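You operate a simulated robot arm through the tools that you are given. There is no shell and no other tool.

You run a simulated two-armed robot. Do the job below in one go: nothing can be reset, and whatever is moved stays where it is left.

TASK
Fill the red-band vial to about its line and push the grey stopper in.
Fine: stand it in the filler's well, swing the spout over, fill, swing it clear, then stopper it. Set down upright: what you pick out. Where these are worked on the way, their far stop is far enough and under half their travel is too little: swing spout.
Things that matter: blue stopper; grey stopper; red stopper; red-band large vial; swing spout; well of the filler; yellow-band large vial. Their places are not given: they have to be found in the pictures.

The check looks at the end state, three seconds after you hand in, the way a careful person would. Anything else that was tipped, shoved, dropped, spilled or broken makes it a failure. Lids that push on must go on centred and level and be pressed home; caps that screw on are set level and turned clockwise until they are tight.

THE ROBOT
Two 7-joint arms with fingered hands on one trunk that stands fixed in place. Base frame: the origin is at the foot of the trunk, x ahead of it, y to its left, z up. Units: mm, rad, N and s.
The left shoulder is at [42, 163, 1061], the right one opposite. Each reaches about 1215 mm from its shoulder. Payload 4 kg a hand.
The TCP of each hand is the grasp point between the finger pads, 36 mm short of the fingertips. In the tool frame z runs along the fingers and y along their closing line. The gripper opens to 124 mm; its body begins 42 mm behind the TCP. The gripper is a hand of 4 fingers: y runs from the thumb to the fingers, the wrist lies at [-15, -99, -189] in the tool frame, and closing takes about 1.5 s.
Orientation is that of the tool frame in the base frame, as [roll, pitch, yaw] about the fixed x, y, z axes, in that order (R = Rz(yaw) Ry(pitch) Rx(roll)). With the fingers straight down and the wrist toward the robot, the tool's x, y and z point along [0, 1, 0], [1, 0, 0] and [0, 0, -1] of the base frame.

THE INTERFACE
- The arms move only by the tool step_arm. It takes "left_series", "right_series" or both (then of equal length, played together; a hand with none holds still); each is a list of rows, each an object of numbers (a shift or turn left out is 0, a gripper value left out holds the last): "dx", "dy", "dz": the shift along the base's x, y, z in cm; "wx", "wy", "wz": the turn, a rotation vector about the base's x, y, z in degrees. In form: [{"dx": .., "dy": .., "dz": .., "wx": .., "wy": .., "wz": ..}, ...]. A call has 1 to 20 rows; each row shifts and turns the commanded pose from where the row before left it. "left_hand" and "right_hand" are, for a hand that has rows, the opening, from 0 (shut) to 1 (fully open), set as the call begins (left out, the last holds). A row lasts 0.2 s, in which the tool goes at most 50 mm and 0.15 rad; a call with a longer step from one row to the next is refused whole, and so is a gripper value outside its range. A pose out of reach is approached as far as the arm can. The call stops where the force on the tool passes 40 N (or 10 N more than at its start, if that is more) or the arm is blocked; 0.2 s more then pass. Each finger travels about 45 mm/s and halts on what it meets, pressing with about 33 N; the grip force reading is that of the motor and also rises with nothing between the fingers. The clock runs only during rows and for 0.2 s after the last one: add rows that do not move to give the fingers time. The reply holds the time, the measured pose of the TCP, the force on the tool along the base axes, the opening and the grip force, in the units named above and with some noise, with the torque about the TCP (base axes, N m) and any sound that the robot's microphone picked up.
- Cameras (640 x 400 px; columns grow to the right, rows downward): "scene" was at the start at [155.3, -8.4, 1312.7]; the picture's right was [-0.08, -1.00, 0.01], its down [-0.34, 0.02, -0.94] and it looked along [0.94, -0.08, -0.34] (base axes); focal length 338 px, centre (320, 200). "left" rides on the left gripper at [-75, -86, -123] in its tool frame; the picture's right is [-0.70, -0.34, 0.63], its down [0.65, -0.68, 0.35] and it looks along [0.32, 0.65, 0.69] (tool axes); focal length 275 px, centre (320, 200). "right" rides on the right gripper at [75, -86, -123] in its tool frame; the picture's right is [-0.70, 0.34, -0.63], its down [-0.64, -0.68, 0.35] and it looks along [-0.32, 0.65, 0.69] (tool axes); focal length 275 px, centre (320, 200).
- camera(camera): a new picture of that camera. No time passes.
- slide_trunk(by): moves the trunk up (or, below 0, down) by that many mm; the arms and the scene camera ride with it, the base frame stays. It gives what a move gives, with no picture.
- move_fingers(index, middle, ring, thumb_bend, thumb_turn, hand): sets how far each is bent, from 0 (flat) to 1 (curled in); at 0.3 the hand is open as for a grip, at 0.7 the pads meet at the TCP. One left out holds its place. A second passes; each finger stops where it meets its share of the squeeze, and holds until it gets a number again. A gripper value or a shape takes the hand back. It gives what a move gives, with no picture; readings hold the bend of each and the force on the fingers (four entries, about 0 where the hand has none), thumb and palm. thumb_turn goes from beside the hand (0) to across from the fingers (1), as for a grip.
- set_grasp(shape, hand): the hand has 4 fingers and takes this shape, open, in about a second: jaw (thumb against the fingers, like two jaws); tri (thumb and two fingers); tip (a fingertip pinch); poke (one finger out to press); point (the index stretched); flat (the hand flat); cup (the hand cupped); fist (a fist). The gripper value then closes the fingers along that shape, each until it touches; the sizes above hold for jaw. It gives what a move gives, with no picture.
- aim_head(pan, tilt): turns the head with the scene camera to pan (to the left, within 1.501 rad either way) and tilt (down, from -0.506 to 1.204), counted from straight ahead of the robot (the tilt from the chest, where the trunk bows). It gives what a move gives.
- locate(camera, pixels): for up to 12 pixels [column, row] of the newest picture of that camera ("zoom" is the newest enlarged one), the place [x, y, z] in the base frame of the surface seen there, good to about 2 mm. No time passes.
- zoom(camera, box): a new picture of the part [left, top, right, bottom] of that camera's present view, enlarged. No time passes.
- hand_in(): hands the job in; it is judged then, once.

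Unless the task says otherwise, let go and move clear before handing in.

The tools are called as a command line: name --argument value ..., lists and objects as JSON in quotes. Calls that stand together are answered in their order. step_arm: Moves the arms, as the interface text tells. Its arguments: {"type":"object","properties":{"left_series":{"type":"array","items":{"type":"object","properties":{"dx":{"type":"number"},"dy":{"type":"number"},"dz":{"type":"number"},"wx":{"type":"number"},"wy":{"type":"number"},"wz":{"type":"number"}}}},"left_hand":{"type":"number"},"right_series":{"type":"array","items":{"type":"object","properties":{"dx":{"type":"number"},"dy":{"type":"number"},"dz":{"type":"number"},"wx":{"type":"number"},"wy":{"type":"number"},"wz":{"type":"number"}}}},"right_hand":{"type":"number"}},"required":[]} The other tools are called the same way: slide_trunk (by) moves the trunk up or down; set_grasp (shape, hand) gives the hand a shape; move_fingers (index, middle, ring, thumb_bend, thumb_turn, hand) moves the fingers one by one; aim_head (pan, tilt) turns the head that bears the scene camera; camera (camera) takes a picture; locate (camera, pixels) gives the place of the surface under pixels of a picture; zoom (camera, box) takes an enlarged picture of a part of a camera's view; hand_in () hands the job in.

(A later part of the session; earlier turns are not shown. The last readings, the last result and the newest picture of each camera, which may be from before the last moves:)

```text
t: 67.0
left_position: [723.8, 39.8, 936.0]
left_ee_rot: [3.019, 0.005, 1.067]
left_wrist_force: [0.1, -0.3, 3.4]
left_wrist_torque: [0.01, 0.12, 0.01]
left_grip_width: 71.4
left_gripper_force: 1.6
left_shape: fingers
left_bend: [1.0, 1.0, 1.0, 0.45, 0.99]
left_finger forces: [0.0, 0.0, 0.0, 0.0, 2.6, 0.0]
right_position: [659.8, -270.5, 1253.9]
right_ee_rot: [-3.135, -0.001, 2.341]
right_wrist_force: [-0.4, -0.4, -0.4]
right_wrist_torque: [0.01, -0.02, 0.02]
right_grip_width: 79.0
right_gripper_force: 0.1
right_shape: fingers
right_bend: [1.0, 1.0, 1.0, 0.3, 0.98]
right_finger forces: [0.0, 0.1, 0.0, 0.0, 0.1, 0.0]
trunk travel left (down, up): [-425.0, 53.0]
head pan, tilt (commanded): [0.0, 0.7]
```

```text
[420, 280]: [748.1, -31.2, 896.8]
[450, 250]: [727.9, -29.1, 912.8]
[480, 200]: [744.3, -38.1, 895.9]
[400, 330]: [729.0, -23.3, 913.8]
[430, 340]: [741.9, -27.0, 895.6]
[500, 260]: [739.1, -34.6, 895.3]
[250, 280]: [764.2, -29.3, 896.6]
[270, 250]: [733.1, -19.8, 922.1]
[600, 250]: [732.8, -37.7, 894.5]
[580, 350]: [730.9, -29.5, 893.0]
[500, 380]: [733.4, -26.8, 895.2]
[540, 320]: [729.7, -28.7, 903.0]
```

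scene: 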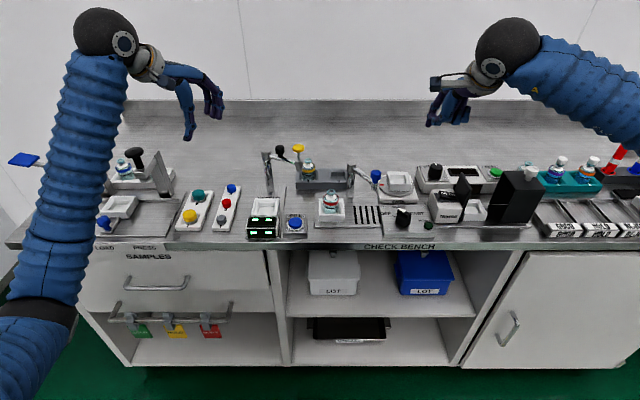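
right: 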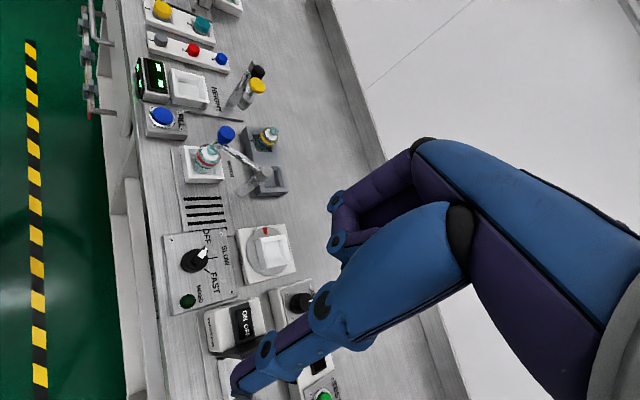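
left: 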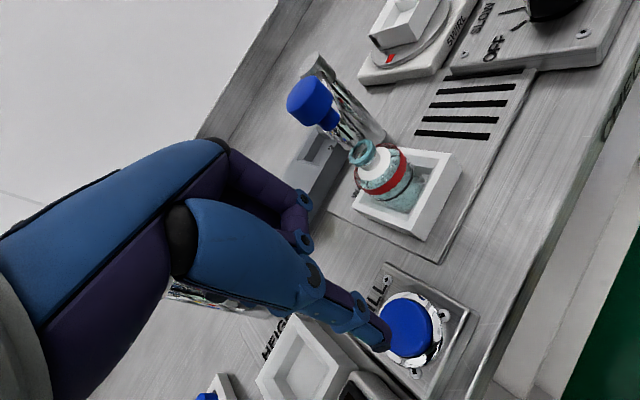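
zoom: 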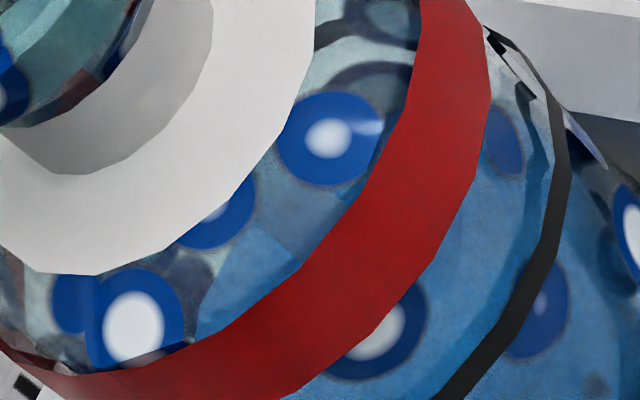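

Locate reads the liquid surface at z≈895.4; the black line should be near z≈903. I'll confirm the line's height and advance just 0.4 s to get the rate.

step_arm --left_series '[{}]'

zoom --camera "scene" --box '[326, 196, 344, 210]'

locate --camera "zoom" --pixels '[[255, 255], [270, 260], [240, 260], [290, 255], [220, 265], [255, 288], [200, 275], [310, 278], [165, 255], [230, 286], [290, 283], [255, 320]]'

zoom --camera "left" --box '[350, 150, 390, 190]'

locate --camera "zoom" --pixels '[[420, 280], [450, 250], [480, 200], [430, 340], [500, 260], [500, 345], [525, 300], [545, 260], [560, 180], [470, 375], [555, 220]]'

```text
t: 67.4
left_position: [722.8, 39.1, 935.9]
left_ee_rot: [3.021, 0.005, 1.067]
left_wrist_force: [0.0, -1.2, 2.7]
left_wrist_torque: [0.02, 0.07, 0.0]
left_grip_width: 71.3
left_gripper_force: 1.3
left_shape: fingers
left_bend: [1.0, 1.0, 1.0, 0.45, 0.99]
left_finger forces: [0.0, 0.0, 0.0, 0.1, 2.7, 0.1]
right_position: [661.5, -271.0, 1254.0]
right_ee_rot: [-3.135, -0.001, 2.342]
right_wrist_force: [-0.2, 0.1, 0.3]
right_wrist_torque: [-0.03, -0.02, -0.03]
right_grip_width: 79.0
right_gripper_force: 0.1
right_shape: fingers
right_bend: [1.0, 1.0, 1.0, 0.3, 0.98]
right_finger forces: [0.0, 0.0, 0.0, 0.0, 0.1, 0.0]
trunk travel left (down, up): [-425.0, 53.0]
head pan, tilt (commanded): [0.0, 0.7]
```

```text
16.00 times, centred on (335, 203) of scene
```

zoom: 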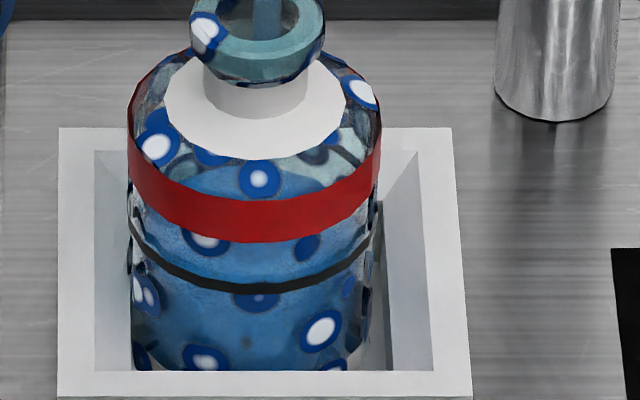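

```text
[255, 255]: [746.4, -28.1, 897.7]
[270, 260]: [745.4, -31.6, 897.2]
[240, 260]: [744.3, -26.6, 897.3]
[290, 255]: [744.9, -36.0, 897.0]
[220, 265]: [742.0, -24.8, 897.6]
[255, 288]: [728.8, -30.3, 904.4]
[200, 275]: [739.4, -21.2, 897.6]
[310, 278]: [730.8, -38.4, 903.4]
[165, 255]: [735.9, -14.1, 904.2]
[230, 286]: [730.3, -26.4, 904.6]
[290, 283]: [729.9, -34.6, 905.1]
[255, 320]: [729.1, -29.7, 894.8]
```

```text
10.00 times, centred on (370, 170) of left
```

zoom: 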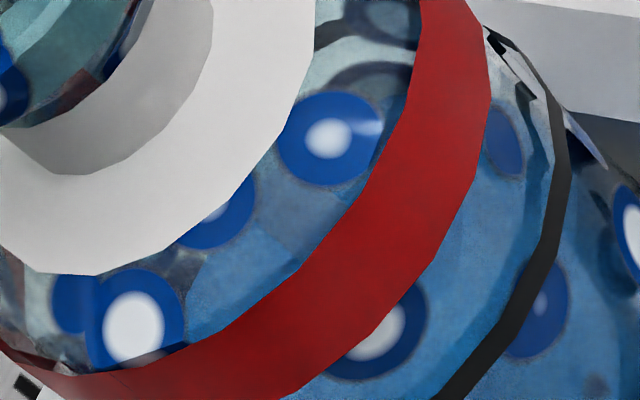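

```text
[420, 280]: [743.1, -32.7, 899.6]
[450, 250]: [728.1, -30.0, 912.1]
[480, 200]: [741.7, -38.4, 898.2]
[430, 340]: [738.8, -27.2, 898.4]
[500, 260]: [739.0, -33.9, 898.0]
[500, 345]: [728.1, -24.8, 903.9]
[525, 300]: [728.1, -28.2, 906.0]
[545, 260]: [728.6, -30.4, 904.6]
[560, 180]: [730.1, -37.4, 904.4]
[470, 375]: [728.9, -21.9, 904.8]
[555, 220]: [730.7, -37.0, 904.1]
```

Surface z≈897.6, line z≈904.4, rate ≈5 mm/s. Holding another 0.8 s then measuring.

step_arm --left_series '[{}, {}, {}]'

zoom --camera "scene" --box '[326, 196, 344, 210]'

locate --camera "zoom" --pixels '[[255, 255], [270, 260], [240, 260], [290, 255], [220, 265], [255, 288], [200, 275], [310, 265], [230, 286], [290, 283], [290, 185], [210, 185]]'

zoom --camera "left" --box '[350, 150, 390, 190]'

locate --camera "zoom" --pixels '[[420, 280], [480, 200], [430, 340], [500, 260], [525, 300], [545, 260], [560, 180], [470, 375], [555, 220], [250, 280], [440, 320]]'

```text
t: 68.2
left_position: [723.9, 39.6, 936.1]
left_ee_rot: [3.022, 0.005, 1.068]
left_wrist_force: [-0.2, 0.1, 2.6]
left_wrist_torque: [0.0, 0.07, 0.02]
left_grip_width: 71.2
left_gripper_force: 1.4
left_shape: fingers
left_bend: [1.0, 1.0, 1.0, 0.45, 0.99]
left_finger forces: [0.0, 0.1, 0.0, 0.1, 2.6, 0.0]
right_position: [660.6, -271.0, 1253.2]
right_ee_rot: [-3.136, 0.0, 2.343]
right_wrist_force: [-1.0, 0.2, 0.1]
right_wrist_torque: [-0.01, -0.02, 0.01]
right_grip_width: 79.3
right_gripper_force: 0.0
right_shape: fingers
right_bend: [1.0, 1.0, 1.0, 0.3, 0.98]
right_finger forces: [0.0, 0.1, 0.0, 0.1, 0.1, 0.0]
trunk travel left (down, up): [-425.0, 53.0]
head pan, tilt (commanded): [0.0, 0.7]
```

```text
16.00 times, centred on (335, 203) of scene
```

zoom: 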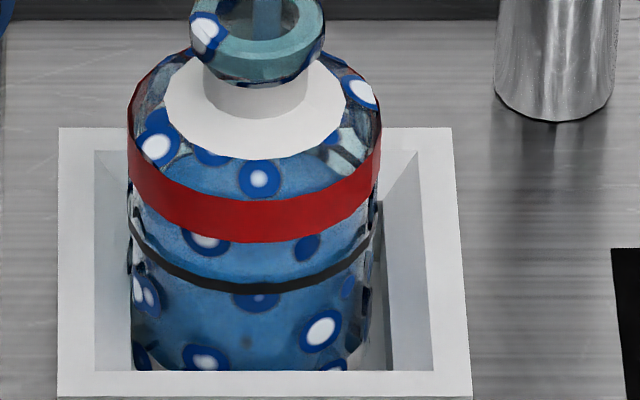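

```text
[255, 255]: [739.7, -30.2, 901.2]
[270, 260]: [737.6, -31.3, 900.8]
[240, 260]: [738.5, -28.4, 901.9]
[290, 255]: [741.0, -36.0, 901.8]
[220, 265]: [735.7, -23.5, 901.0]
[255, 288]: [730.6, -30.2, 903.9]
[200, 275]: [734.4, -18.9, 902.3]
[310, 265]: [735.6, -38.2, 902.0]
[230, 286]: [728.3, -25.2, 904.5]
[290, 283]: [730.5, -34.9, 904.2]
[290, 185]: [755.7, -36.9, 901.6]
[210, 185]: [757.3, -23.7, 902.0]
```

```text
10.00 times, centred on (370, 170) of left
```

zoom: 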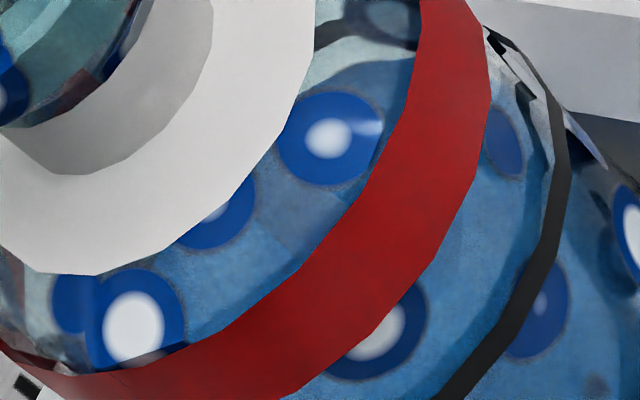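

```text
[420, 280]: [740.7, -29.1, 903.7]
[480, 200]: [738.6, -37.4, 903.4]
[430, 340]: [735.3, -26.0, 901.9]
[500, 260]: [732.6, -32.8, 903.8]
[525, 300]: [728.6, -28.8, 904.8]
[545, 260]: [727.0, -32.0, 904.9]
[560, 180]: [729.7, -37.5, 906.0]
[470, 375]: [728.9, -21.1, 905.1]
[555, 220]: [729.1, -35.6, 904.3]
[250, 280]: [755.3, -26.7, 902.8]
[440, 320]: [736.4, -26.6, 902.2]
```

The surface is ~2 mm under the line (901.7 vs 904.3). I'll release now, and check whether the flow stops.

step_arm --left_series '[{"dz": 0.4}]'

zoom --camera "scene" --box '[326, 190, 344, 210]'

zoom --camera "left" --box '[345, 120, 415, 200]'

```text
t: 68.6
left_position: [723.2, 39.4, 940.7]
left_ee_rot: [3.021, 0.005, 1.067]
left_wrist_force: [-0.3, 0.3, 0.0]
left_wrist_torque: [0.01, 0.04, 0.01]
left_grip_width: 71.3
left_gripper_force: 0.2
left_shape: fingers
left_bend: [1.0, 1.0, 1.0, 0.45, 0.99]
left_finger forces: [0.1, 0.1, 0.0, 0.0, 0.2, 0.0]
right_position: [660.7, -269.7, 1252.6]
right_ee_rot: [-3.136, -0.004, 2.342]
right_wrist_force: [0.3, 0.5, 0.7]
right_wrist_torque: [-0.02, 0.01, 0.02]
right_grip_width: 78.9
right_gripper_force: 0.1
right_shape: fingers
right_bend: [1.0, 1.0, 1.0, 0.3, 0.98]
right_finger forces: [0.0, 0.1, 0.1, 0.0, 0.0, 0.0]
trunk travel left (down, up): [-425.0, 53.0]
head pan, tilt (commanded): [0.0, 0.7]
```

```text
16.00 times, centred on (335, 200) of scene
```

zoom: 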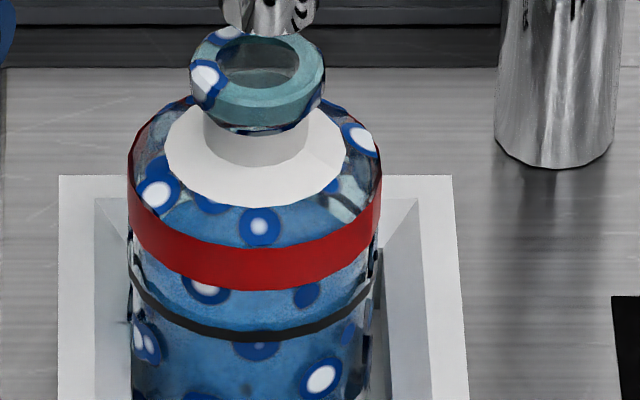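

```text
5.00 times, centred on (380, 160) of left
```

zoom: 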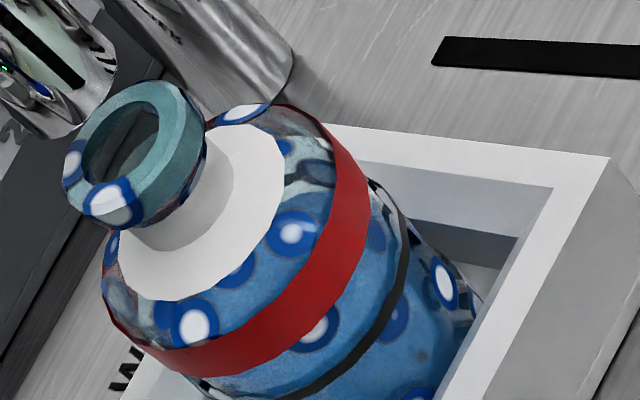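

The stream has stopped. Measuring the level now.

locate --camera "zoom" --pixels '[[360, 300], [340, 340], [380, 280], [350, 310], [395, 270], [300, 270], [285, 290], [330, 385], [375, 330], [400, 270]]'

zoom --camera "scene" --box '[326, 196, 344, 210]'

locate --camera "zoom" --pixels '[[255, 255], [270, 260], [240, 260], [290, 255], [220, 265], [255, 288], [200, 270], [310, 265], [230, 286], [290, 283], [290, 185], [210, 185]]'

```text
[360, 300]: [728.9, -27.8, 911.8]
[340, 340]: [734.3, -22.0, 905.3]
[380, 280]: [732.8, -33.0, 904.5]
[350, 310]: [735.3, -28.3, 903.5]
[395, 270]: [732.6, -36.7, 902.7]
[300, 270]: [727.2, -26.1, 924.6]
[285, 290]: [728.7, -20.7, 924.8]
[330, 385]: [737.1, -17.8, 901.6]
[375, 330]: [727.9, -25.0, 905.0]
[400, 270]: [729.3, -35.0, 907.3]
```

```text
16.00 times, centred on (335, 203) of scene
```

zoom: 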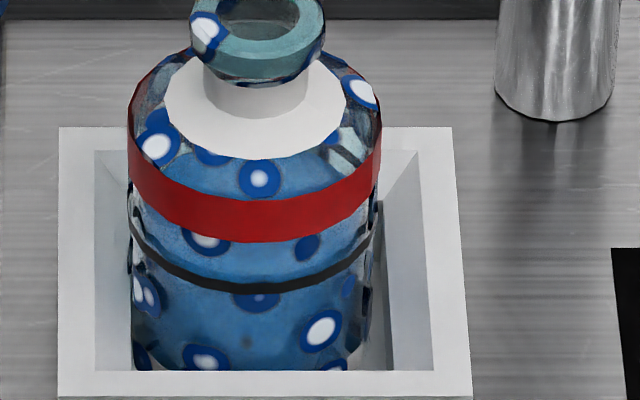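

```text
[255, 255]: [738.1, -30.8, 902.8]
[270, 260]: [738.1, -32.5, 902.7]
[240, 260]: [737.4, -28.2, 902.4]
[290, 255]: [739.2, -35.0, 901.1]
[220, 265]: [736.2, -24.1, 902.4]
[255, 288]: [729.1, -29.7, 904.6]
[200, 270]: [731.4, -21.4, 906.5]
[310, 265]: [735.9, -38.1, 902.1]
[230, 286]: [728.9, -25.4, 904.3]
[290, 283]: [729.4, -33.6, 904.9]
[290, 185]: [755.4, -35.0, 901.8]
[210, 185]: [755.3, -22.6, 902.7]
```

Level ≈902.3, line ≈904.5, so about 2 mm short. I'll give one short pulse (~0.35 s) to bring it to the line.

step_arm --left_series '[{"dz": -0.4}, {}, {"dz": 0.4}, {"dz": 0.4}]'

zoom --camera "scene" --box '[326, 196, 344, 210]'

locate --camera "zoom" --pixels '[[255, 255], [270, 260], [240, 260], [290, 255], [220, 265], [255, 288], [200, 270], [310, 265], [230, 286], [290, 283], [290, 185], [210, 185]]'

zoom --camera "left" --box '[345, 120, 415, 200]'

```text
t: 69.6
left_position: [725.3, 38.2, 945.1]
left_ee_rot: [3.02, 0.006, 1.066]
left_wrist_force: [0.5, 0.5, -0.4]
left_wrist_torque: [-0.01, -0.01, -0.01]
left_grip_width: 71.2
left_gripper_force: 0.0
left_shape: fingers
left_bend: [1.0, 1.0, 1.0, 0.45, 0.99]
left_finger forces: [0.1, 0.0, 0.0, 0.1, 0.0, 0.0]
right_position: [660.6, -270.9, 1253.4]
right_ee_rot: [-3.135, 0.0, 2.341]
right_wrist_force: [-0.2, -0.4, -0.2]
right_wrist_torque: [-0.01, 0.04, 0.02]
right_grip_width: 79.0
right_gripper_force: 0.1
right_shape: fingers
right_bend: [1.0, 1.0, 1.0, 0.3, 0.98]
right_finger forces: [0.0, 0.1, 0.0, 0.0, 0.0, 0.0]
trunk travel left (down, up): [-425.0, 53.0]
head pan, tilt (commanded): [0.0, 0.7]
heard: click
```

```text
16.00 times, centred on (335, 203) of scene
```

zoom: 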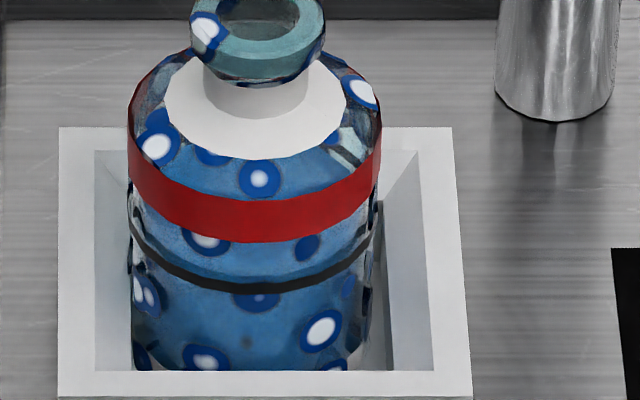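

```text
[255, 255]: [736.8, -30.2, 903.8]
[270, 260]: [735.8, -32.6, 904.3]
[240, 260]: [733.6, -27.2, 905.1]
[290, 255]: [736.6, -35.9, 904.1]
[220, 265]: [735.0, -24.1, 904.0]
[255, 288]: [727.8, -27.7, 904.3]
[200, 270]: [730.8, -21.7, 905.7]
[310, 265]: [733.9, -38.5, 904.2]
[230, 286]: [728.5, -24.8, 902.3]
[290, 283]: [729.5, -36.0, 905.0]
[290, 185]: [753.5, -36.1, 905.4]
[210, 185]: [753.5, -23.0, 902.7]
```

```text
5.00 times, centred on (380, 160) of left
```

zoom: 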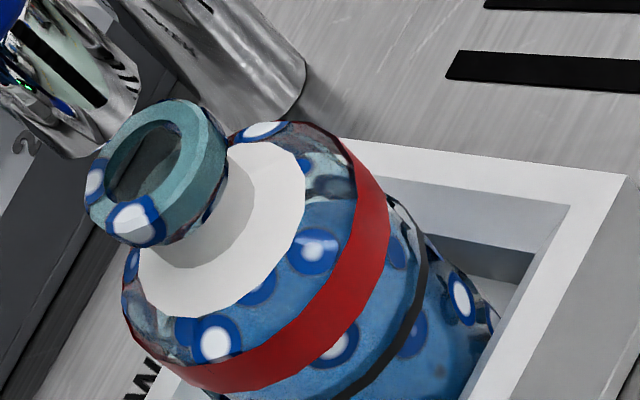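

Level ≈904.2 matches the line (≈904.4). Filling is done. I'll raise the left hand and park it on the left again, clear of the spout.

step_arm --left_series '[{"dz": 1.5}, {"dz": 3}, {"dz": 4}, {"dz": 4}, {"dz": 4}, {"dz": 4}, {"dy": 3.5}, {"dy": 3.5}, {"dy": 3.5}, {"dy": 3.5}, {"dy": 3.5}, {"dy": 3.5}, {}]'

camera --camera "scene"

```text
t: 72.4
left_position: [725.6, 247.1, 1149.9]
left_ee_rot: [3.022, 0.004, 1.068]
left_wrist_force: [0.5, -0.1, -0.7]
left_wrist_torque: [0.03, -0.03, -0.04]
left_grip_width: 71.2
left_gripper_force: 0.1
left_shape: fingers
left_bend: [1.0, 1.0, 1.0, 0.45, 0.99]
left_finger forces: [0.0, 0.0, 0.0, 0.0, 0.0, 0.0]
right_position: [660.6, -271.5, 1252.7]
right_ee_rot: [-3.136, -0.003, 2.341]
right_wrist_force: [-0.4, -0.3, 0.2]
right_wrist_torque: [0.01, 0.0, 0.04]
right_grip_width: 79.1
right_gripper_force: 0.1
right_shape: fingers
right_bend: [1.0, 1.0, 1.0, 0.3, 0.98]
right_finger forces: [0.0, 0.0, 0.1, 0.0, 0.1, 0.0]
trunk travel left (down, up): [-425.0, 53.0]
head pan, tilt (commanded): [0.0, 0.7]
```

```text
taken
```

scene: 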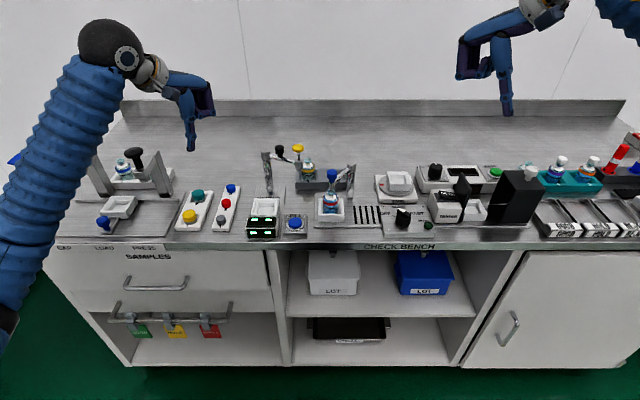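

Scene is clear. I'll bring the right hand (thumb poker, yaw 0) to the left side of the knob, stopping above it first.

step_arm --right_series '[{"dx": 1.95, "dy": 2.94, "dz": -1.6, "wz": -4.9}, {"dx": 1.95, "dy": 2.94, "dz": -1.6, "wz": -4.9}, {"dx": 1.95, "dy": 2.94, "dz": -1.6, "wz": -4.9}, {"dx": 1.95, "dy": 2.94, "dz": -1.6, "wz": -4.9}, {"dx": 1.95, "dy": 2.94, "dz": -1.6, "wz": -4.9}, {"dx": 1.95, "dy": 2.94, "dz": -1.6, "wz": -4.9}, {"dx": 1.95, "dy": 2.94, "dz": -1.6, "wz": -4.9}, {"dx": 1.95, "dy": 2.94, "dz": -1.6, "wz": -4.9}, {"dx": 1.95, "dy": 2.94, "dz": -1.6, "wz": -4.9}, {}]'

zoom --camera "scene" --box '[270, 100, 400, 220]'

camera --camera "right"

```text
t: 74.6
left_position: [724.3, 246.4, 1150.5]
left_ee_rot: [3.019, 0.003, 1.067]
left_wrist_force: [0.3, 0.2, 0.3]
left_wrist_torque: [0.04, 0.01, 0.03]
left_grip_width: 71.3
left_gripper_force: 0.1
left_shape: fingers
left_bend: [1.0, 1.0, 1.0, 0.45, 0.99]
left_finger forces: [0.2, 0.1, 0.0, 0.0, 0.0, 0.0]
right_position: [837.6, -8.2, 1110.4]
right_ee_rot: [-3.137, -0.003, 1.572]
right_wrist_force: [-0.9, -0.1, 0.2]
right_wrist_torque: [0.03, 0.02, 0.0]
right_grip_width: 79.1
right_gripper_force: 0.1
right_shape: fingers
right_bend: [1.0, 1.0, 1.0, 0.3, 0.98]
right_finger forces: [0.1, 0.1, 0.0, 0.0, 0.1, 0.0]
trunk travel left (down, up): [-425.0, 53.0]
head pan, tilt (commanded): [0.0, 0.7]
```

```text
3.33 times, centred on (335, 160) of scene
```

zoom: 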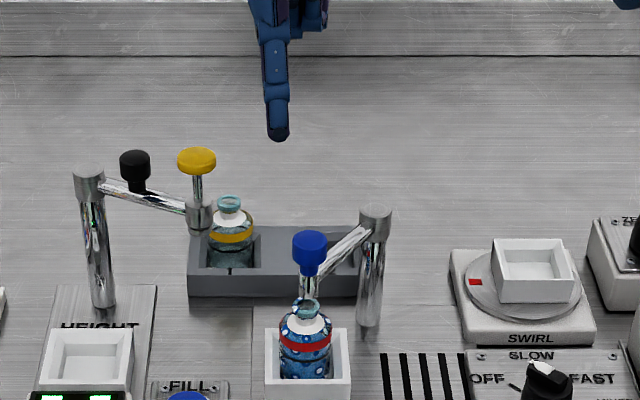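

```text
taken
```

right: 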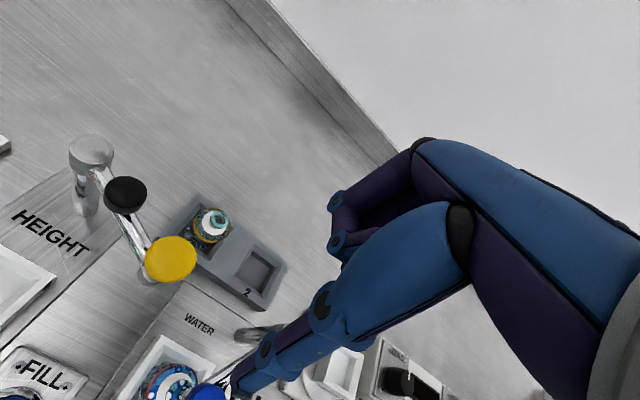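

Thumb is left of the knob and clear of the yellow gauge knob. Descending to knob height.

step_arm --right_series '[{"dz": -3}, {"dz": -3}, {"dz": -2}, {"dz": -1.4}, {"dz": -1}, {}]'

zoom --camera "scene" --box '[290, 140, 390, 220]'

camera --camera "right"

```text
t: 76.0
left_position: [723.9, 249.1, 1148.7]
left_ee_rot: [3.021, 0.005, 1.068]
left_wrist_force: [-0.3, 0.0, 0.5]
left_wrist_torque: [-0.02, -0.01, 0.02]
left_grip_width: 71.2
left_gripper_force: 0.1
left_shape: fingers
left_bend: [1.0, 1.0, 1.0, 0.45, 0.99]
left_finger forces: [0.0, 0.1, 0.1, 0.1, 0.1, 0.0]
right_position: [835.9, -2.9, 1006.7]
right_ee_rot: [-3.134, -0.003, 1.573]
right_wrist_force: [-0.5, 0.3, 0.6]
right_wrist_torque: [-0.02, 0.0, -0.01]
right_grip_width: 79.2
right_gripper_force: 0.0
right_shape: fingers
right_bend: [1.0, 1.0, 1.0, 0.3, 0.98]
right_finger forces: [0.0, 0.0, 0.0, 0.0, 0.1, 0.1]
trunk travel left (down, up): [-425.0, 53.0]
head pan, tilt (commanded): [0.0, 0.7]
```

```text
5.00 times, centred on (340, 180) of scene
```

zoom: 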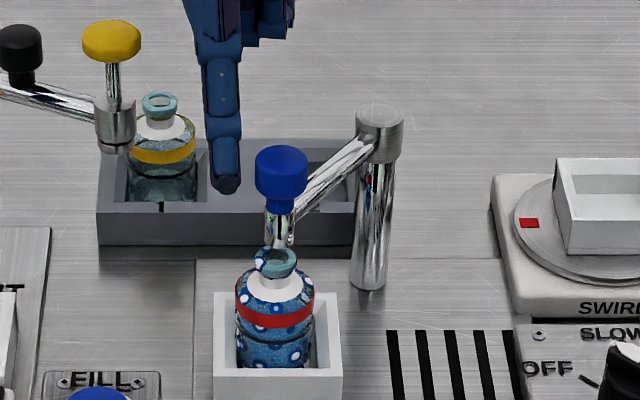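

```text
taken
```

right: 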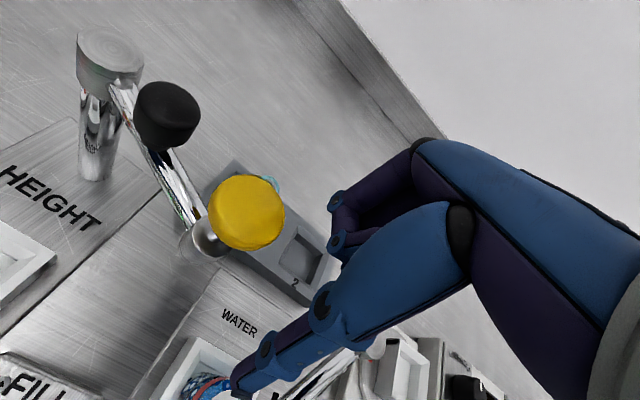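

Thumb is on the knob's left side. Pushing the spout back along its arc, first half.

step_arm --right_series '[{"dx": -0.68, "dy": -0.85}, {"dx": -0.76, "dy": -0.62}, {"dx": -0.69, "dy": -0.69}, {"dx": -0.62, "dy": -0.76}, {"dx": -0.54, "dy": -0.83}, {"dx": -0.45, "dy": -0.88}, {"dx": -0.35, "dy": -0.92}, {}]'

zoom --camera "scene" --box '[290, 140, 390, 220]'

```text
t: 77.8
left_position: [725.4, 249.6, 1148.2]
left_ee_rot: [3.021, 0.005, 1.068]
left_wrist_force: [-0.6, -0.6, -0.4]
left_wrist_torque: [0.02, -0.02, 0.02]
left_grip_width: 71.4
left_gripper_force: 0.0
left_shape: fingers
left_bend: [1.0, 1.0, 1.0, 0.45, 0.99]
left_finger forces: [0.1, 0.0, 0.0, 0.1, 0.1, 0.0]
right_position: [795.3, -61.0, 1006.5]
right_ee_rot: [-3.135, -0.002, 1.573]
right_wrist_force: [-0.2, -0.1, -0.2]
right_wrist_torque: [-0.03, 0.0, 0.0]
right_grip_width: 78.8
right_gripper_force: 0.1
right_shape: fingers
right_bend: [1.0, 1.0, 1.0, 0.3, 0.97]
right_finger forces: [0.1, 0.1, 0.1, 0.0, 0.0, 0.0]
trunk travel left (down, up): [-425.0, 53.0]
head pan, tilt (commanded): [0.0, 0.7]
```

```text
5.00 times, centred on (340, 180) of scene
```

zoom: 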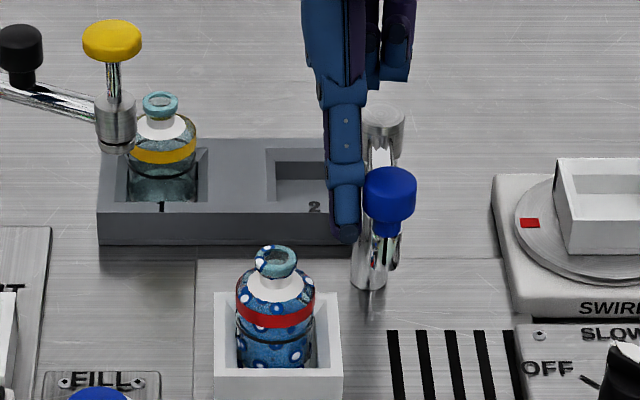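

The spout is halfway back. Continuing to its original stop.

step_arm --right_series '[{"dx": -0.25, "dy": -0.94}, {"dx": -0.16, "dy": -0.98}, {"dx": -0.05, "dy": -0.98}, {"dx": 0.05, "dy": -0.98}, {"dx": 0.16, "dy": -0.98}, {"dx": 0.25, "dy": -0.94}, {"dx": 0.22, "dy": -0.62}, {"dx": 0.27, "dy": -0.6}, {}]'

zoom --camera "scene" --box '[300, 130, 420, 220]'

```text
t: 79.8
left_position: [722.9, 250.1, 1150.1]
left_ee_rot: [3.021, 0.007, 1.067]
left_wrist_force: [0.6, 0.8, -0.1]
left_wrist_torque: [0.0, 0.0, 0.03]
left_grip_width: 71.3
left_gripper_force: 0.0
left_shape: fingers
left_bend: [1.0, 1.0, 1.0, 0.45, 0.99]
left_finger forces: [0.0, 0.0, 0.0, 0.0, 0.1, 0.1]
right_position: [800.2, -128.0, 1008.5]
right_ee_rot: [-3.136, 0.0, 1.573]
right_wrist_force: [-3.3, 11.5, 3.4]
right_wrist_torque: [0.01, 0.19, -0.63]
right_grip_width: 80.4
right_gripper_force: 5.7
right_shape: fingers
right_bend: [1.0, 1.0, 1.0, 0.29, 0.93]
right_finger forces: [0.1, 0.1, 0.0, 0.1, 11.9, 0.0]
trunk travel left (down, up): [-425.0, 53.0]
head pan, tilt (commanded): [0.0, 0.7]
```

```text
4.44 times, centred on (360, 175) of scene
```

zoom: 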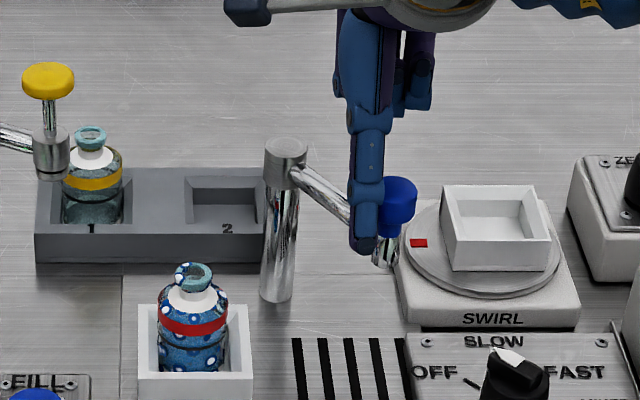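

The spout is at its original stop (11.5 N reaction). I'll back the thumb off, rise and return the right hand to the viewing pose.

step_arm --right_series '[{"dx": -0.56, "dy": 0.83}, {"dx": -0.56, "dy": 0.83}, {"dz": 3}, {"dz": 3}, {"dz": 3}, {"dx": -1.29, "dy": -1.6, "dz": 1.57, "wz": 4.4}, {"dx": -1.29, "dy": -1.6, "dz": 1.57, "wz": 4.4}, {"dx": -1.29, "dy": -1.6, "dz": 1.57, "wz": 4.4}, {"dx": -1.29, "dy": -1.6, "dz": 1.57, "wz": 4.4}, {"dx": -1.29, "dy": -1.6, "dz": 1.57, "wz": 4.4}, {"dx": -1.29, "dy": -1.6, "dz": 1.57, "wz": 4.4}, {"dx": -1.29, "dy": -1.6, "dz": 1.57, "wz": 4.4}, {"dx": -1.29, "dy": -1.6, "dz": 1.57, "wz": 4.4}, {"dx": -1.29, "dy": -1.6, "dz": 1.57, "wz": 4.4}, {"dx": -1.29, "dy": -1.6, "dz": 1.57, "wz": 4.4}, {}]'

camera --camera "scene"

camera --camera "right"

zoom --camera "scene" --box '[170, 170, 250, 240]'

```text
t: 83.2
left_position: [724.8, 248.1, 1148.0]
left_ee_rot: [3.021, 0.006, 1.069]
left_wrist_force: [0.7, -0.5, -0.1]
left_wrist_torque: [0.0, -0.01, 0.0]
left_grip_width: 71.1
left_gripper_force: 0.0
left_shape: fingers
left_bend: [1.0, 1.0, 1.0, 0.45, 0.99]
left_finger forces: [0.1, 0.1, 0.0, 0.1, 0.0, 0.0]
right_position: [661.5, -274.6, 1255.6]
right_ee_rot: [-3.134, -0.001, 2.341]
right_wrist_force: [-0.1, -0.6, -0.1]
right_wrist_torque: [0.0, -0.02, 0.02]
right_grip_width: 79.1
right_gripper_force: 0.1
right_shape: fingers
right_bend: [1.0, 1.0, 1.0, 0.3, 0.97]
right_finger forces: [0.1, 0.1, 0.0, 0.0, 0.0, 0.1]
trunk travel left (down, up): [-425.0, 53.0]
head pan, tilt (commanded): [0.0, 0.7]
```

```text
taken
```

scene: 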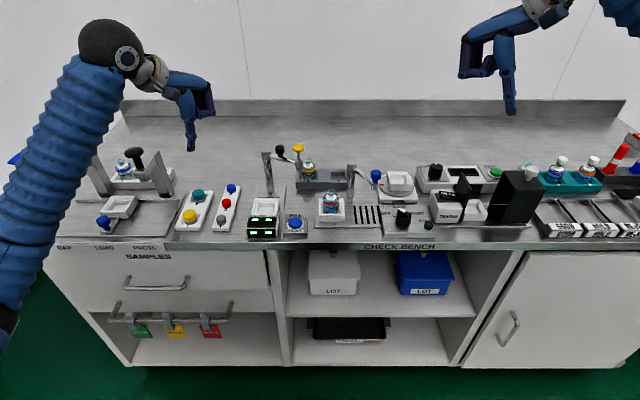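

```text
taken
```

right: 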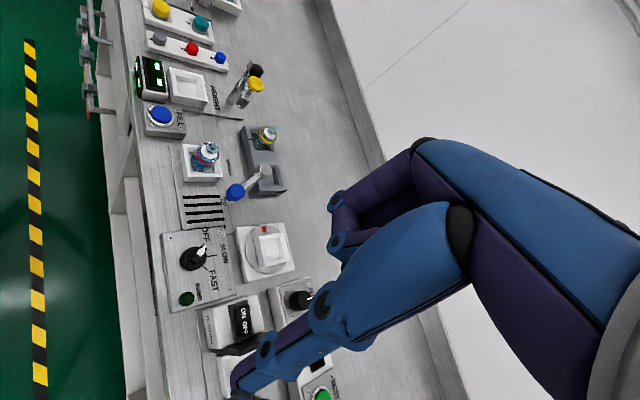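

```text
5.71 times, centred on (210, 205) of scene
```

zoom: 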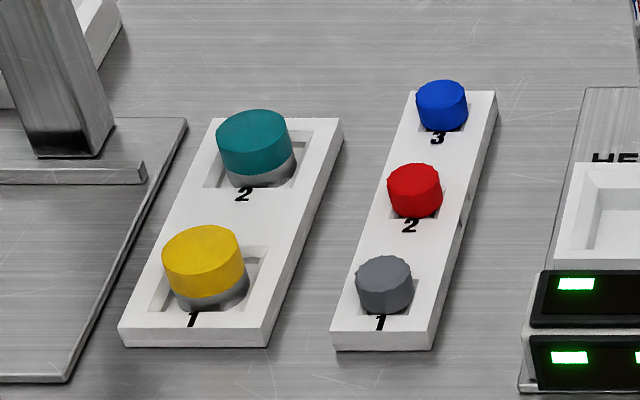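

The spout is clear. Now the grey stopper at slot 1 — zooming to measure it.

zoom --camera "scene" --box '[205, 205, 245, 235]'

locate --camera "zoom" --pixels '[[225, 165], [170, 150], [280, 150], [225, 115], [225, 190], [225, 210], [190, 215], [265, 215], [225, 250], [175, 200], [285, 195], [225, 140]]'

zoom --camera "right" --box '[135, 20, 195, 60]'

```text
13.33 times, centred on (225, 220) of scene
```

zoom: 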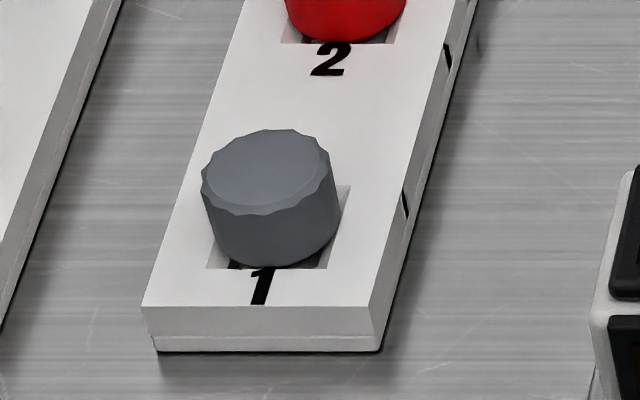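

```text
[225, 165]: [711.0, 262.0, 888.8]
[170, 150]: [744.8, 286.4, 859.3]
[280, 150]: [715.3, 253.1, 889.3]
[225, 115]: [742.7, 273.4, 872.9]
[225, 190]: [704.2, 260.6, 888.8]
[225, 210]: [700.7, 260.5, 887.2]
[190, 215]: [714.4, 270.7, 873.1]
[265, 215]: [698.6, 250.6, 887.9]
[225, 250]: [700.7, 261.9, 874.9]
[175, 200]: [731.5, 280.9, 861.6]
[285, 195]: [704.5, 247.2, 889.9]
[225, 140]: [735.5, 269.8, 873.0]
```

```text
10.00 times, centred on (165, 40) of right
```

zoom: 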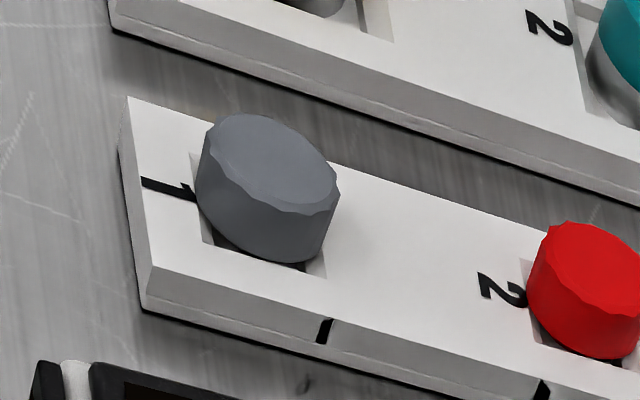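

zoom --camera "scene" --box '[205, 205, 245, 235]'

locate --camera "zoom" --pixels '[[267, 172], [210, 172], [326, 170], [272, 134], [262, 210], [270, 240], [270, 262], [335, 210], [215, 220], [325, 185], [320, 262], [345, 195]]'

zoom --camera "right" --box '[135, 20, 195, 60]'

locate --camera "zoom" --pixels '[[270, 160], [215, 140], [330, 185], [260, 118], [290, 208], [240, 190], [210, 210], [260, 240], [320, 240], [205, 200], [325, 260], [300, 255]]'

```text
13.33 times, centred on (225, 220) of scene
```

zoom: 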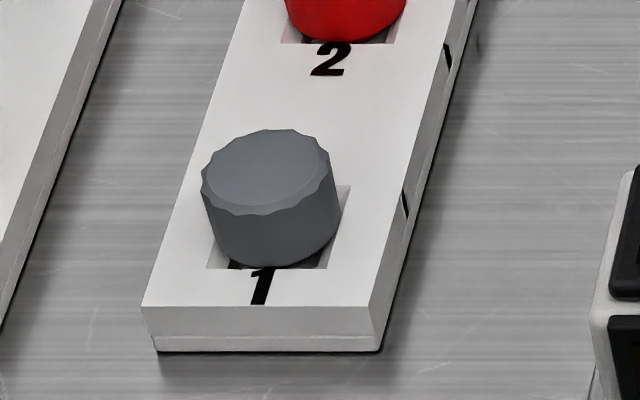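

```text
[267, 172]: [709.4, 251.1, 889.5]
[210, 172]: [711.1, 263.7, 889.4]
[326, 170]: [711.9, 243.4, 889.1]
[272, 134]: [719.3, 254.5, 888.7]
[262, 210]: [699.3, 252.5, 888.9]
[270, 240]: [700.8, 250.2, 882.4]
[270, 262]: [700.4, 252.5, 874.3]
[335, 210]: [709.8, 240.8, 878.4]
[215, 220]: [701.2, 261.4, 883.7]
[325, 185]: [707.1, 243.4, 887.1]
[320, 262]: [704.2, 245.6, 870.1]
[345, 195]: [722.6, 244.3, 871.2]
```

```text
10.00 times, centred on (165, 40) of right
```

zoom: 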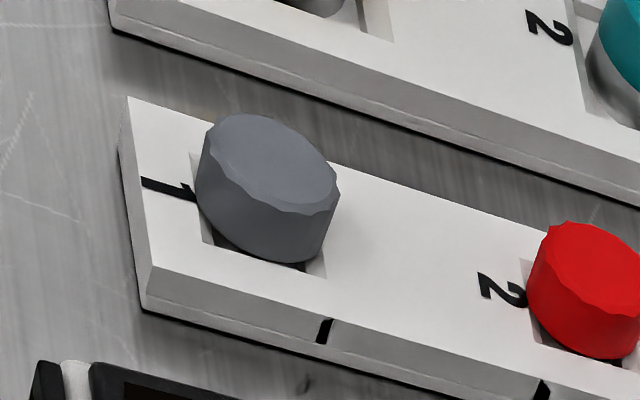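

```text
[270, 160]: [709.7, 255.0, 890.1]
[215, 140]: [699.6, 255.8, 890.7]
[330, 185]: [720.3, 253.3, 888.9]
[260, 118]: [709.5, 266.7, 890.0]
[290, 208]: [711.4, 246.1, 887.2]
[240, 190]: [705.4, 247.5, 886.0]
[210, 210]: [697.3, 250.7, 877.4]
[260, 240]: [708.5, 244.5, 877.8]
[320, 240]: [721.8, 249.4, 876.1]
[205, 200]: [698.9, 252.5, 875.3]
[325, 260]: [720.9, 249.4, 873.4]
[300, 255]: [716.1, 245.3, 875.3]
```

Grey stopper: centre ≈(710,254), top z≈889.5, radius ~11.5, about 16 mm proud of its tray. A fingertip pinch is needed; I'll set the left hand to "tip" and examine where the tips meet.

set_grasp --hand "left" --shape "tip"

zoom --camera "scene" --box '[130, 40, 250, 160]'

step_arm --left_series '[{}, {}, {}, {}, {}, {}]' --left_hand 0.25

zoom --camera "scene" --box '[130, 40, 250, 160]'

camera --camera "left"

```text
t: 84.1
left_position: [724.7, 247.1, 1148.7]
left_ee_rot: [3.02, 0.006, 1.07]
left_wrist_force: [0.0, 0.2, -0.2]
left_wrist_torque: [0.05, -0.01, 0.03]
left_grip_width: 123.6
left_gripper_force: 0.1
left_shape: tip
left_bend: [0.31, 0.98, 0.99, 0.3, 0.98]
left_finger forces: [0.1, 0.0, 0.1, 0.0, 0.0, 0.0]
right_position: [661.0, -275.0, 1255.2]
right_ee_rot: [-3.134, -0.003, 2.34]
right_wrist_force: [0.0, 1.5, -0.6]
right_wrist_torque: [0.0, 0.0, -0.01]
right_grip_width: 79.1
right_gripper_force: 0.0
right_shape: fingers
right_bend: [1.0, 1.0, 1.0, 0.3, 0.97]
right_finger forces: [0.0, 0.0, 0.1, 0.1, 0.1, 0.1]
trunk travel left (down, up): [-425.0, 53.0]
head pan, tilt (commanded): [0.0, 0.7]
```

```text
3.33 times, centred on (190, 100) of scene
```

zoom: 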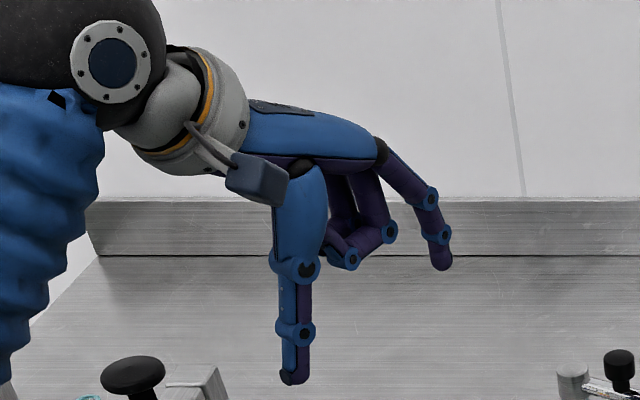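

```text
t: 85.5
left_position: [724.3, 248.4, 1148.3]
left_ee_rot: [3.022, 0.006, 1.068]
left_wrist_force: [-0.2, -0.1, 0.5]
left_wrist_torque: [0.0, -0.05, -0.02]
left_grip_width: 33.5
left_gripper_force: 0.1
left_shape: tip
left_bend: [0.55, 0.98, 0.99, 0.62, 1.0]
left_finger forces: [0.0, 0.0, 0.0, 0.0, 0.0, 0.0]
right_position: [660.8, -274.9, 1256.6]
right_ee_rot: [-3.135, -0.003, 2.338]
right_wrist_force: [-0.3, -0.3, 0.1]
right_wrist_torque: [-0.02, 0.01, -0.02]
right_grip_width: 79.2
right_gripper_force: 0.0
right_shape: fingers
right_bend: [1.0, 1.0, 1.0, 0.3, 0.97]
right_finger forces: [0.1, 0.1, 0.0, 0.0, 0.0, 0.0]
trunk travel left (down, up): [-425.0, 53.0]
head pan, tilt (commanded): [0.0, 0.7]
```

```text
3.33 times, centred on (190, 100) of scene
```

zoom: 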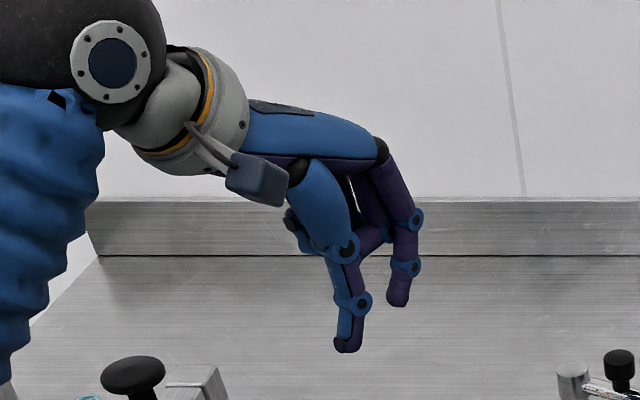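

```text
taken
```

left: 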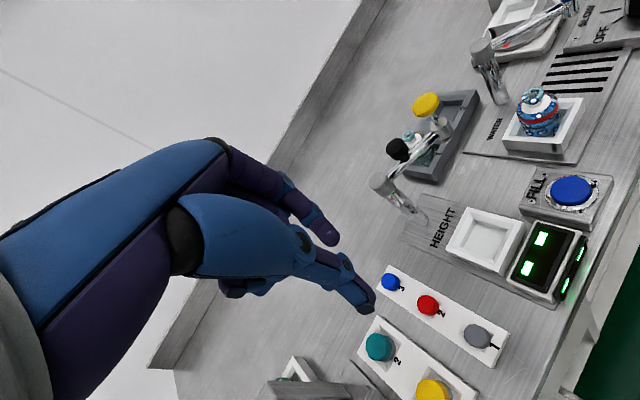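

zoom --camera "left" --box '[220, 160, 400, 330]'

zoom --camera "scene" --box '[170, 100, 230, 150]'

locate --camera "zoom" --pixels '[[290, 380], [320, 370], [300, 340], [330, 300], [320, 250], [360, 260], [320, 200], [430, 290], [430, 320], [450, 260], [455, 210], [420, 300]]'

```text
2.35 times, centred on (310, 245) of left
```

zoom: 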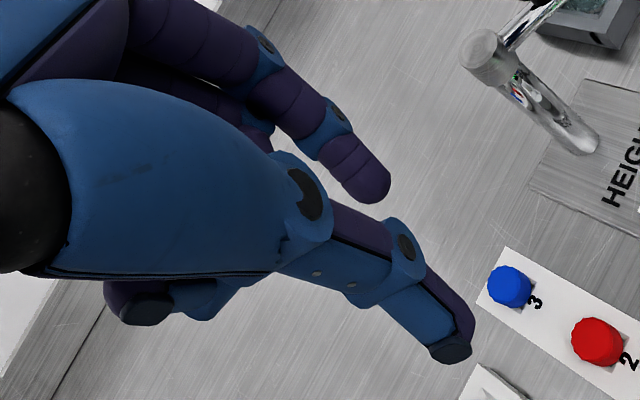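

```text
8.00 times, centred on (200, 125) of scene
```

zoom: 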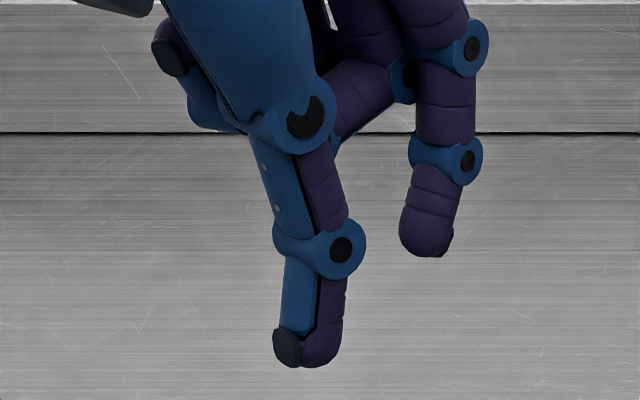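

```text
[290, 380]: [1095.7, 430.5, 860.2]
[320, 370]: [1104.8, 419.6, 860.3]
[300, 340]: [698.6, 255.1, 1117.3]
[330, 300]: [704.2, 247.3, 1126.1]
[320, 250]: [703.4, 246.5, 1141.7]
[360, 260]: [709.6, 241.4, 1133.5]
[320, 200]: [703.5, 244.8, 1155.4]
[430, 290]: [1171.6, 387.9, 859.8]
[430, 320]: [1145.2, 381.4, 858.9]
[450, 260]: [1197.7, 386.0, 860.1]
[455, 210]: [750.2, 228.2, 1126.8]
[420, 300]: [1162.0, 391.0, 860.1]
```

locate --camera "zoom" --pixels '[[305, 362], [320, 360], [335, 340], [340, 300], [342, 330], [425, 252], [420, 235], [405, 230], [440, 220], [420, 180], [412, 215], [440, 100]]'

```text
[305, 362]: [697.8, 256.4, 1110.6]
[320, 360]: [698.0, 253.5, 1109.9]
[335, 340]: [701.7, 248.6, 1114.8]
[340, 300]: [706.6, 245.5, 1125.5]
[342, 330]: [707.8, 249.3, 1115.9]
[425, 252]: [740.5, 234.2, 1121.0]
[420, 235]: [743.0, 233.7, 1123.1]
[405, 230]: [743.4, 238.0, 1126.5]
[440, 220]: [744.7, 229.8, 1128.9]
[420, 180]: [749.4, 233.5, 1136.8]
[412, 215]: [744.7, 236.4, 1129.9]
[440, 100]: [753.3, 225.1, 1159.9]
```

The thumb reaches ~12 mm lower than the index, partly because the hand is still tilted −7°. I'll tilt it +14° about the finger axis so both tips are about level, open to 0.36, and re-measure.

step_arm --left_series '[{"wx": 2.4, "wy": 4.1}, {"wx": 2.3, "wy": 4.0}, {"wx": 2.3, "wy": 4.0}, {}, {}]' --left_hand 0.33

zoom --camera "scene" --box '[170, 90, 230, 150]'

zoom --camera "left" --box '[220, 160, 400, 330]'

```text
t: 86.7
left_position: [724.9, 249.9, 1149.2]
left_ee_rot: [-3.018, -0.001, 1.066]
left_wrist_force: [-0.1, 0.5, -0.3]
left_wrist_torque: [0.05, 0.01, 0.05]
left_grip_width: 41.4
left_gripper_force: 0.1
left_shape: tip
left_bend: [0.51, 0.98, 0.99, 0.6, 1.0]
left_finger forces: [0.0, 0.1, 0.1, 0.0, 0.0, 0.0]
right_position: [661.8, -274.8, 1256.1]
right_ee_rot: [-3.134, -0.001, 2.34]
right_wrist_force: [0.2, -0.4, 1.0]
right_wrist_torque: [-0.03, 0.01, -0.03]
right_grip_width: 79.1
right_gripper_force: 0.1
right_shape: fingers
right_bend: [1.0, 1.0, 1.0, 0.3, 0.97]
right_finger forces: [0.0, 0.0, 0.0, 0.0, 0.0, 0.0]
trunk travel left (down, up): [-425.0, 53.0]
head pan, tilt (commanded): [0.0, 0.7]
```

```text
6.67 times, centred on (200, 120) of scene
```

zoom: 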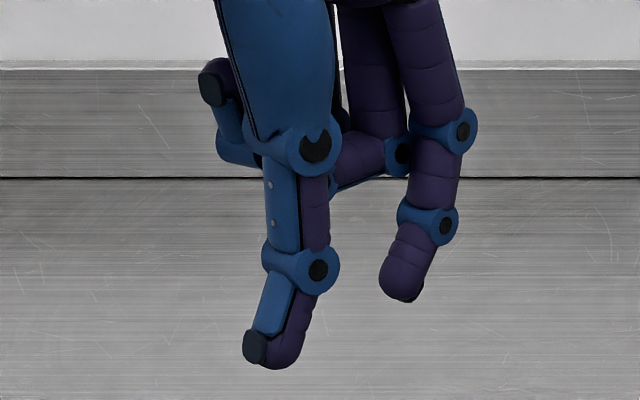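

```text
2.35 times, centred on (310, 245) of left
```

zoom: 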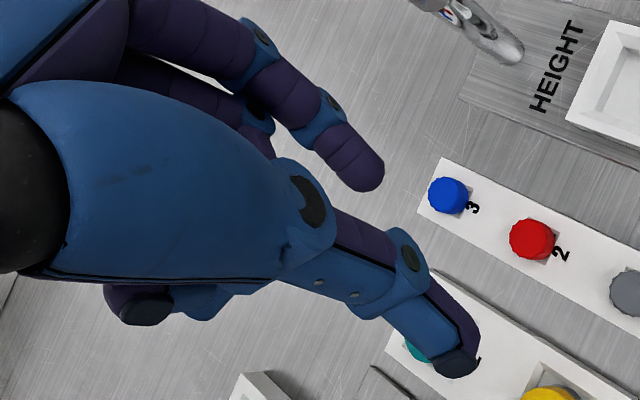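

zoom --camera "scene" --box '[170, 90, 230, 150]'

locate --camera "zoom" --pixels '[[255, 350], [280, 365], [295, 330], [305, 300], [270, 310], [310, 210], [400, 298], [395, 280], [405, 260], [385, 275], [420, 225], [430, 180]]'

```text
6.67 times, centred on (200, 120) of scene
```

zoom: 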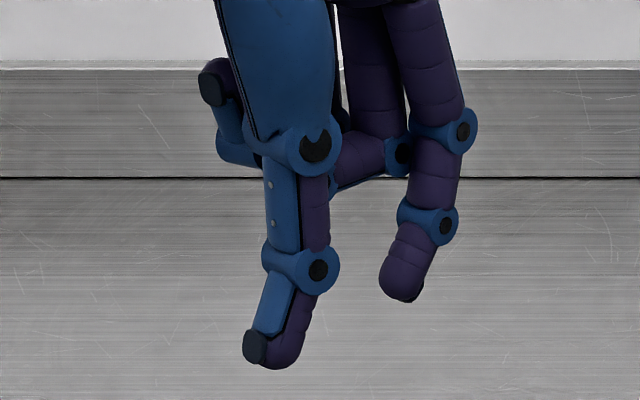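

```text
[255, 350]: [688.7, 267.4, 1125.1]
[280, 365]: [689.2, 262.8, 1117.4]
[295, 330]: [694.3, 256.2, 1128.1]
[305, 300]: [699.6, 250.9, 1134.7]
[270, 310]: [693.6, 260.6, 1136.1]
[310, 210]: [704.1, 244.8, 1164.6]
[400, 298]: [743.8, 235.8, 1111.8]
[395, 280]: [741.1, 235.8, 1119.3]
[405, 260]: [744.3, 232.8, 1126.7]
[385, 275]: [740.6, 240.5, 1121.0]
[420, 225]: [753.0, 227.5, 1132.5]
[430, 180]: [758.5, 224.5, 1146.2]
```

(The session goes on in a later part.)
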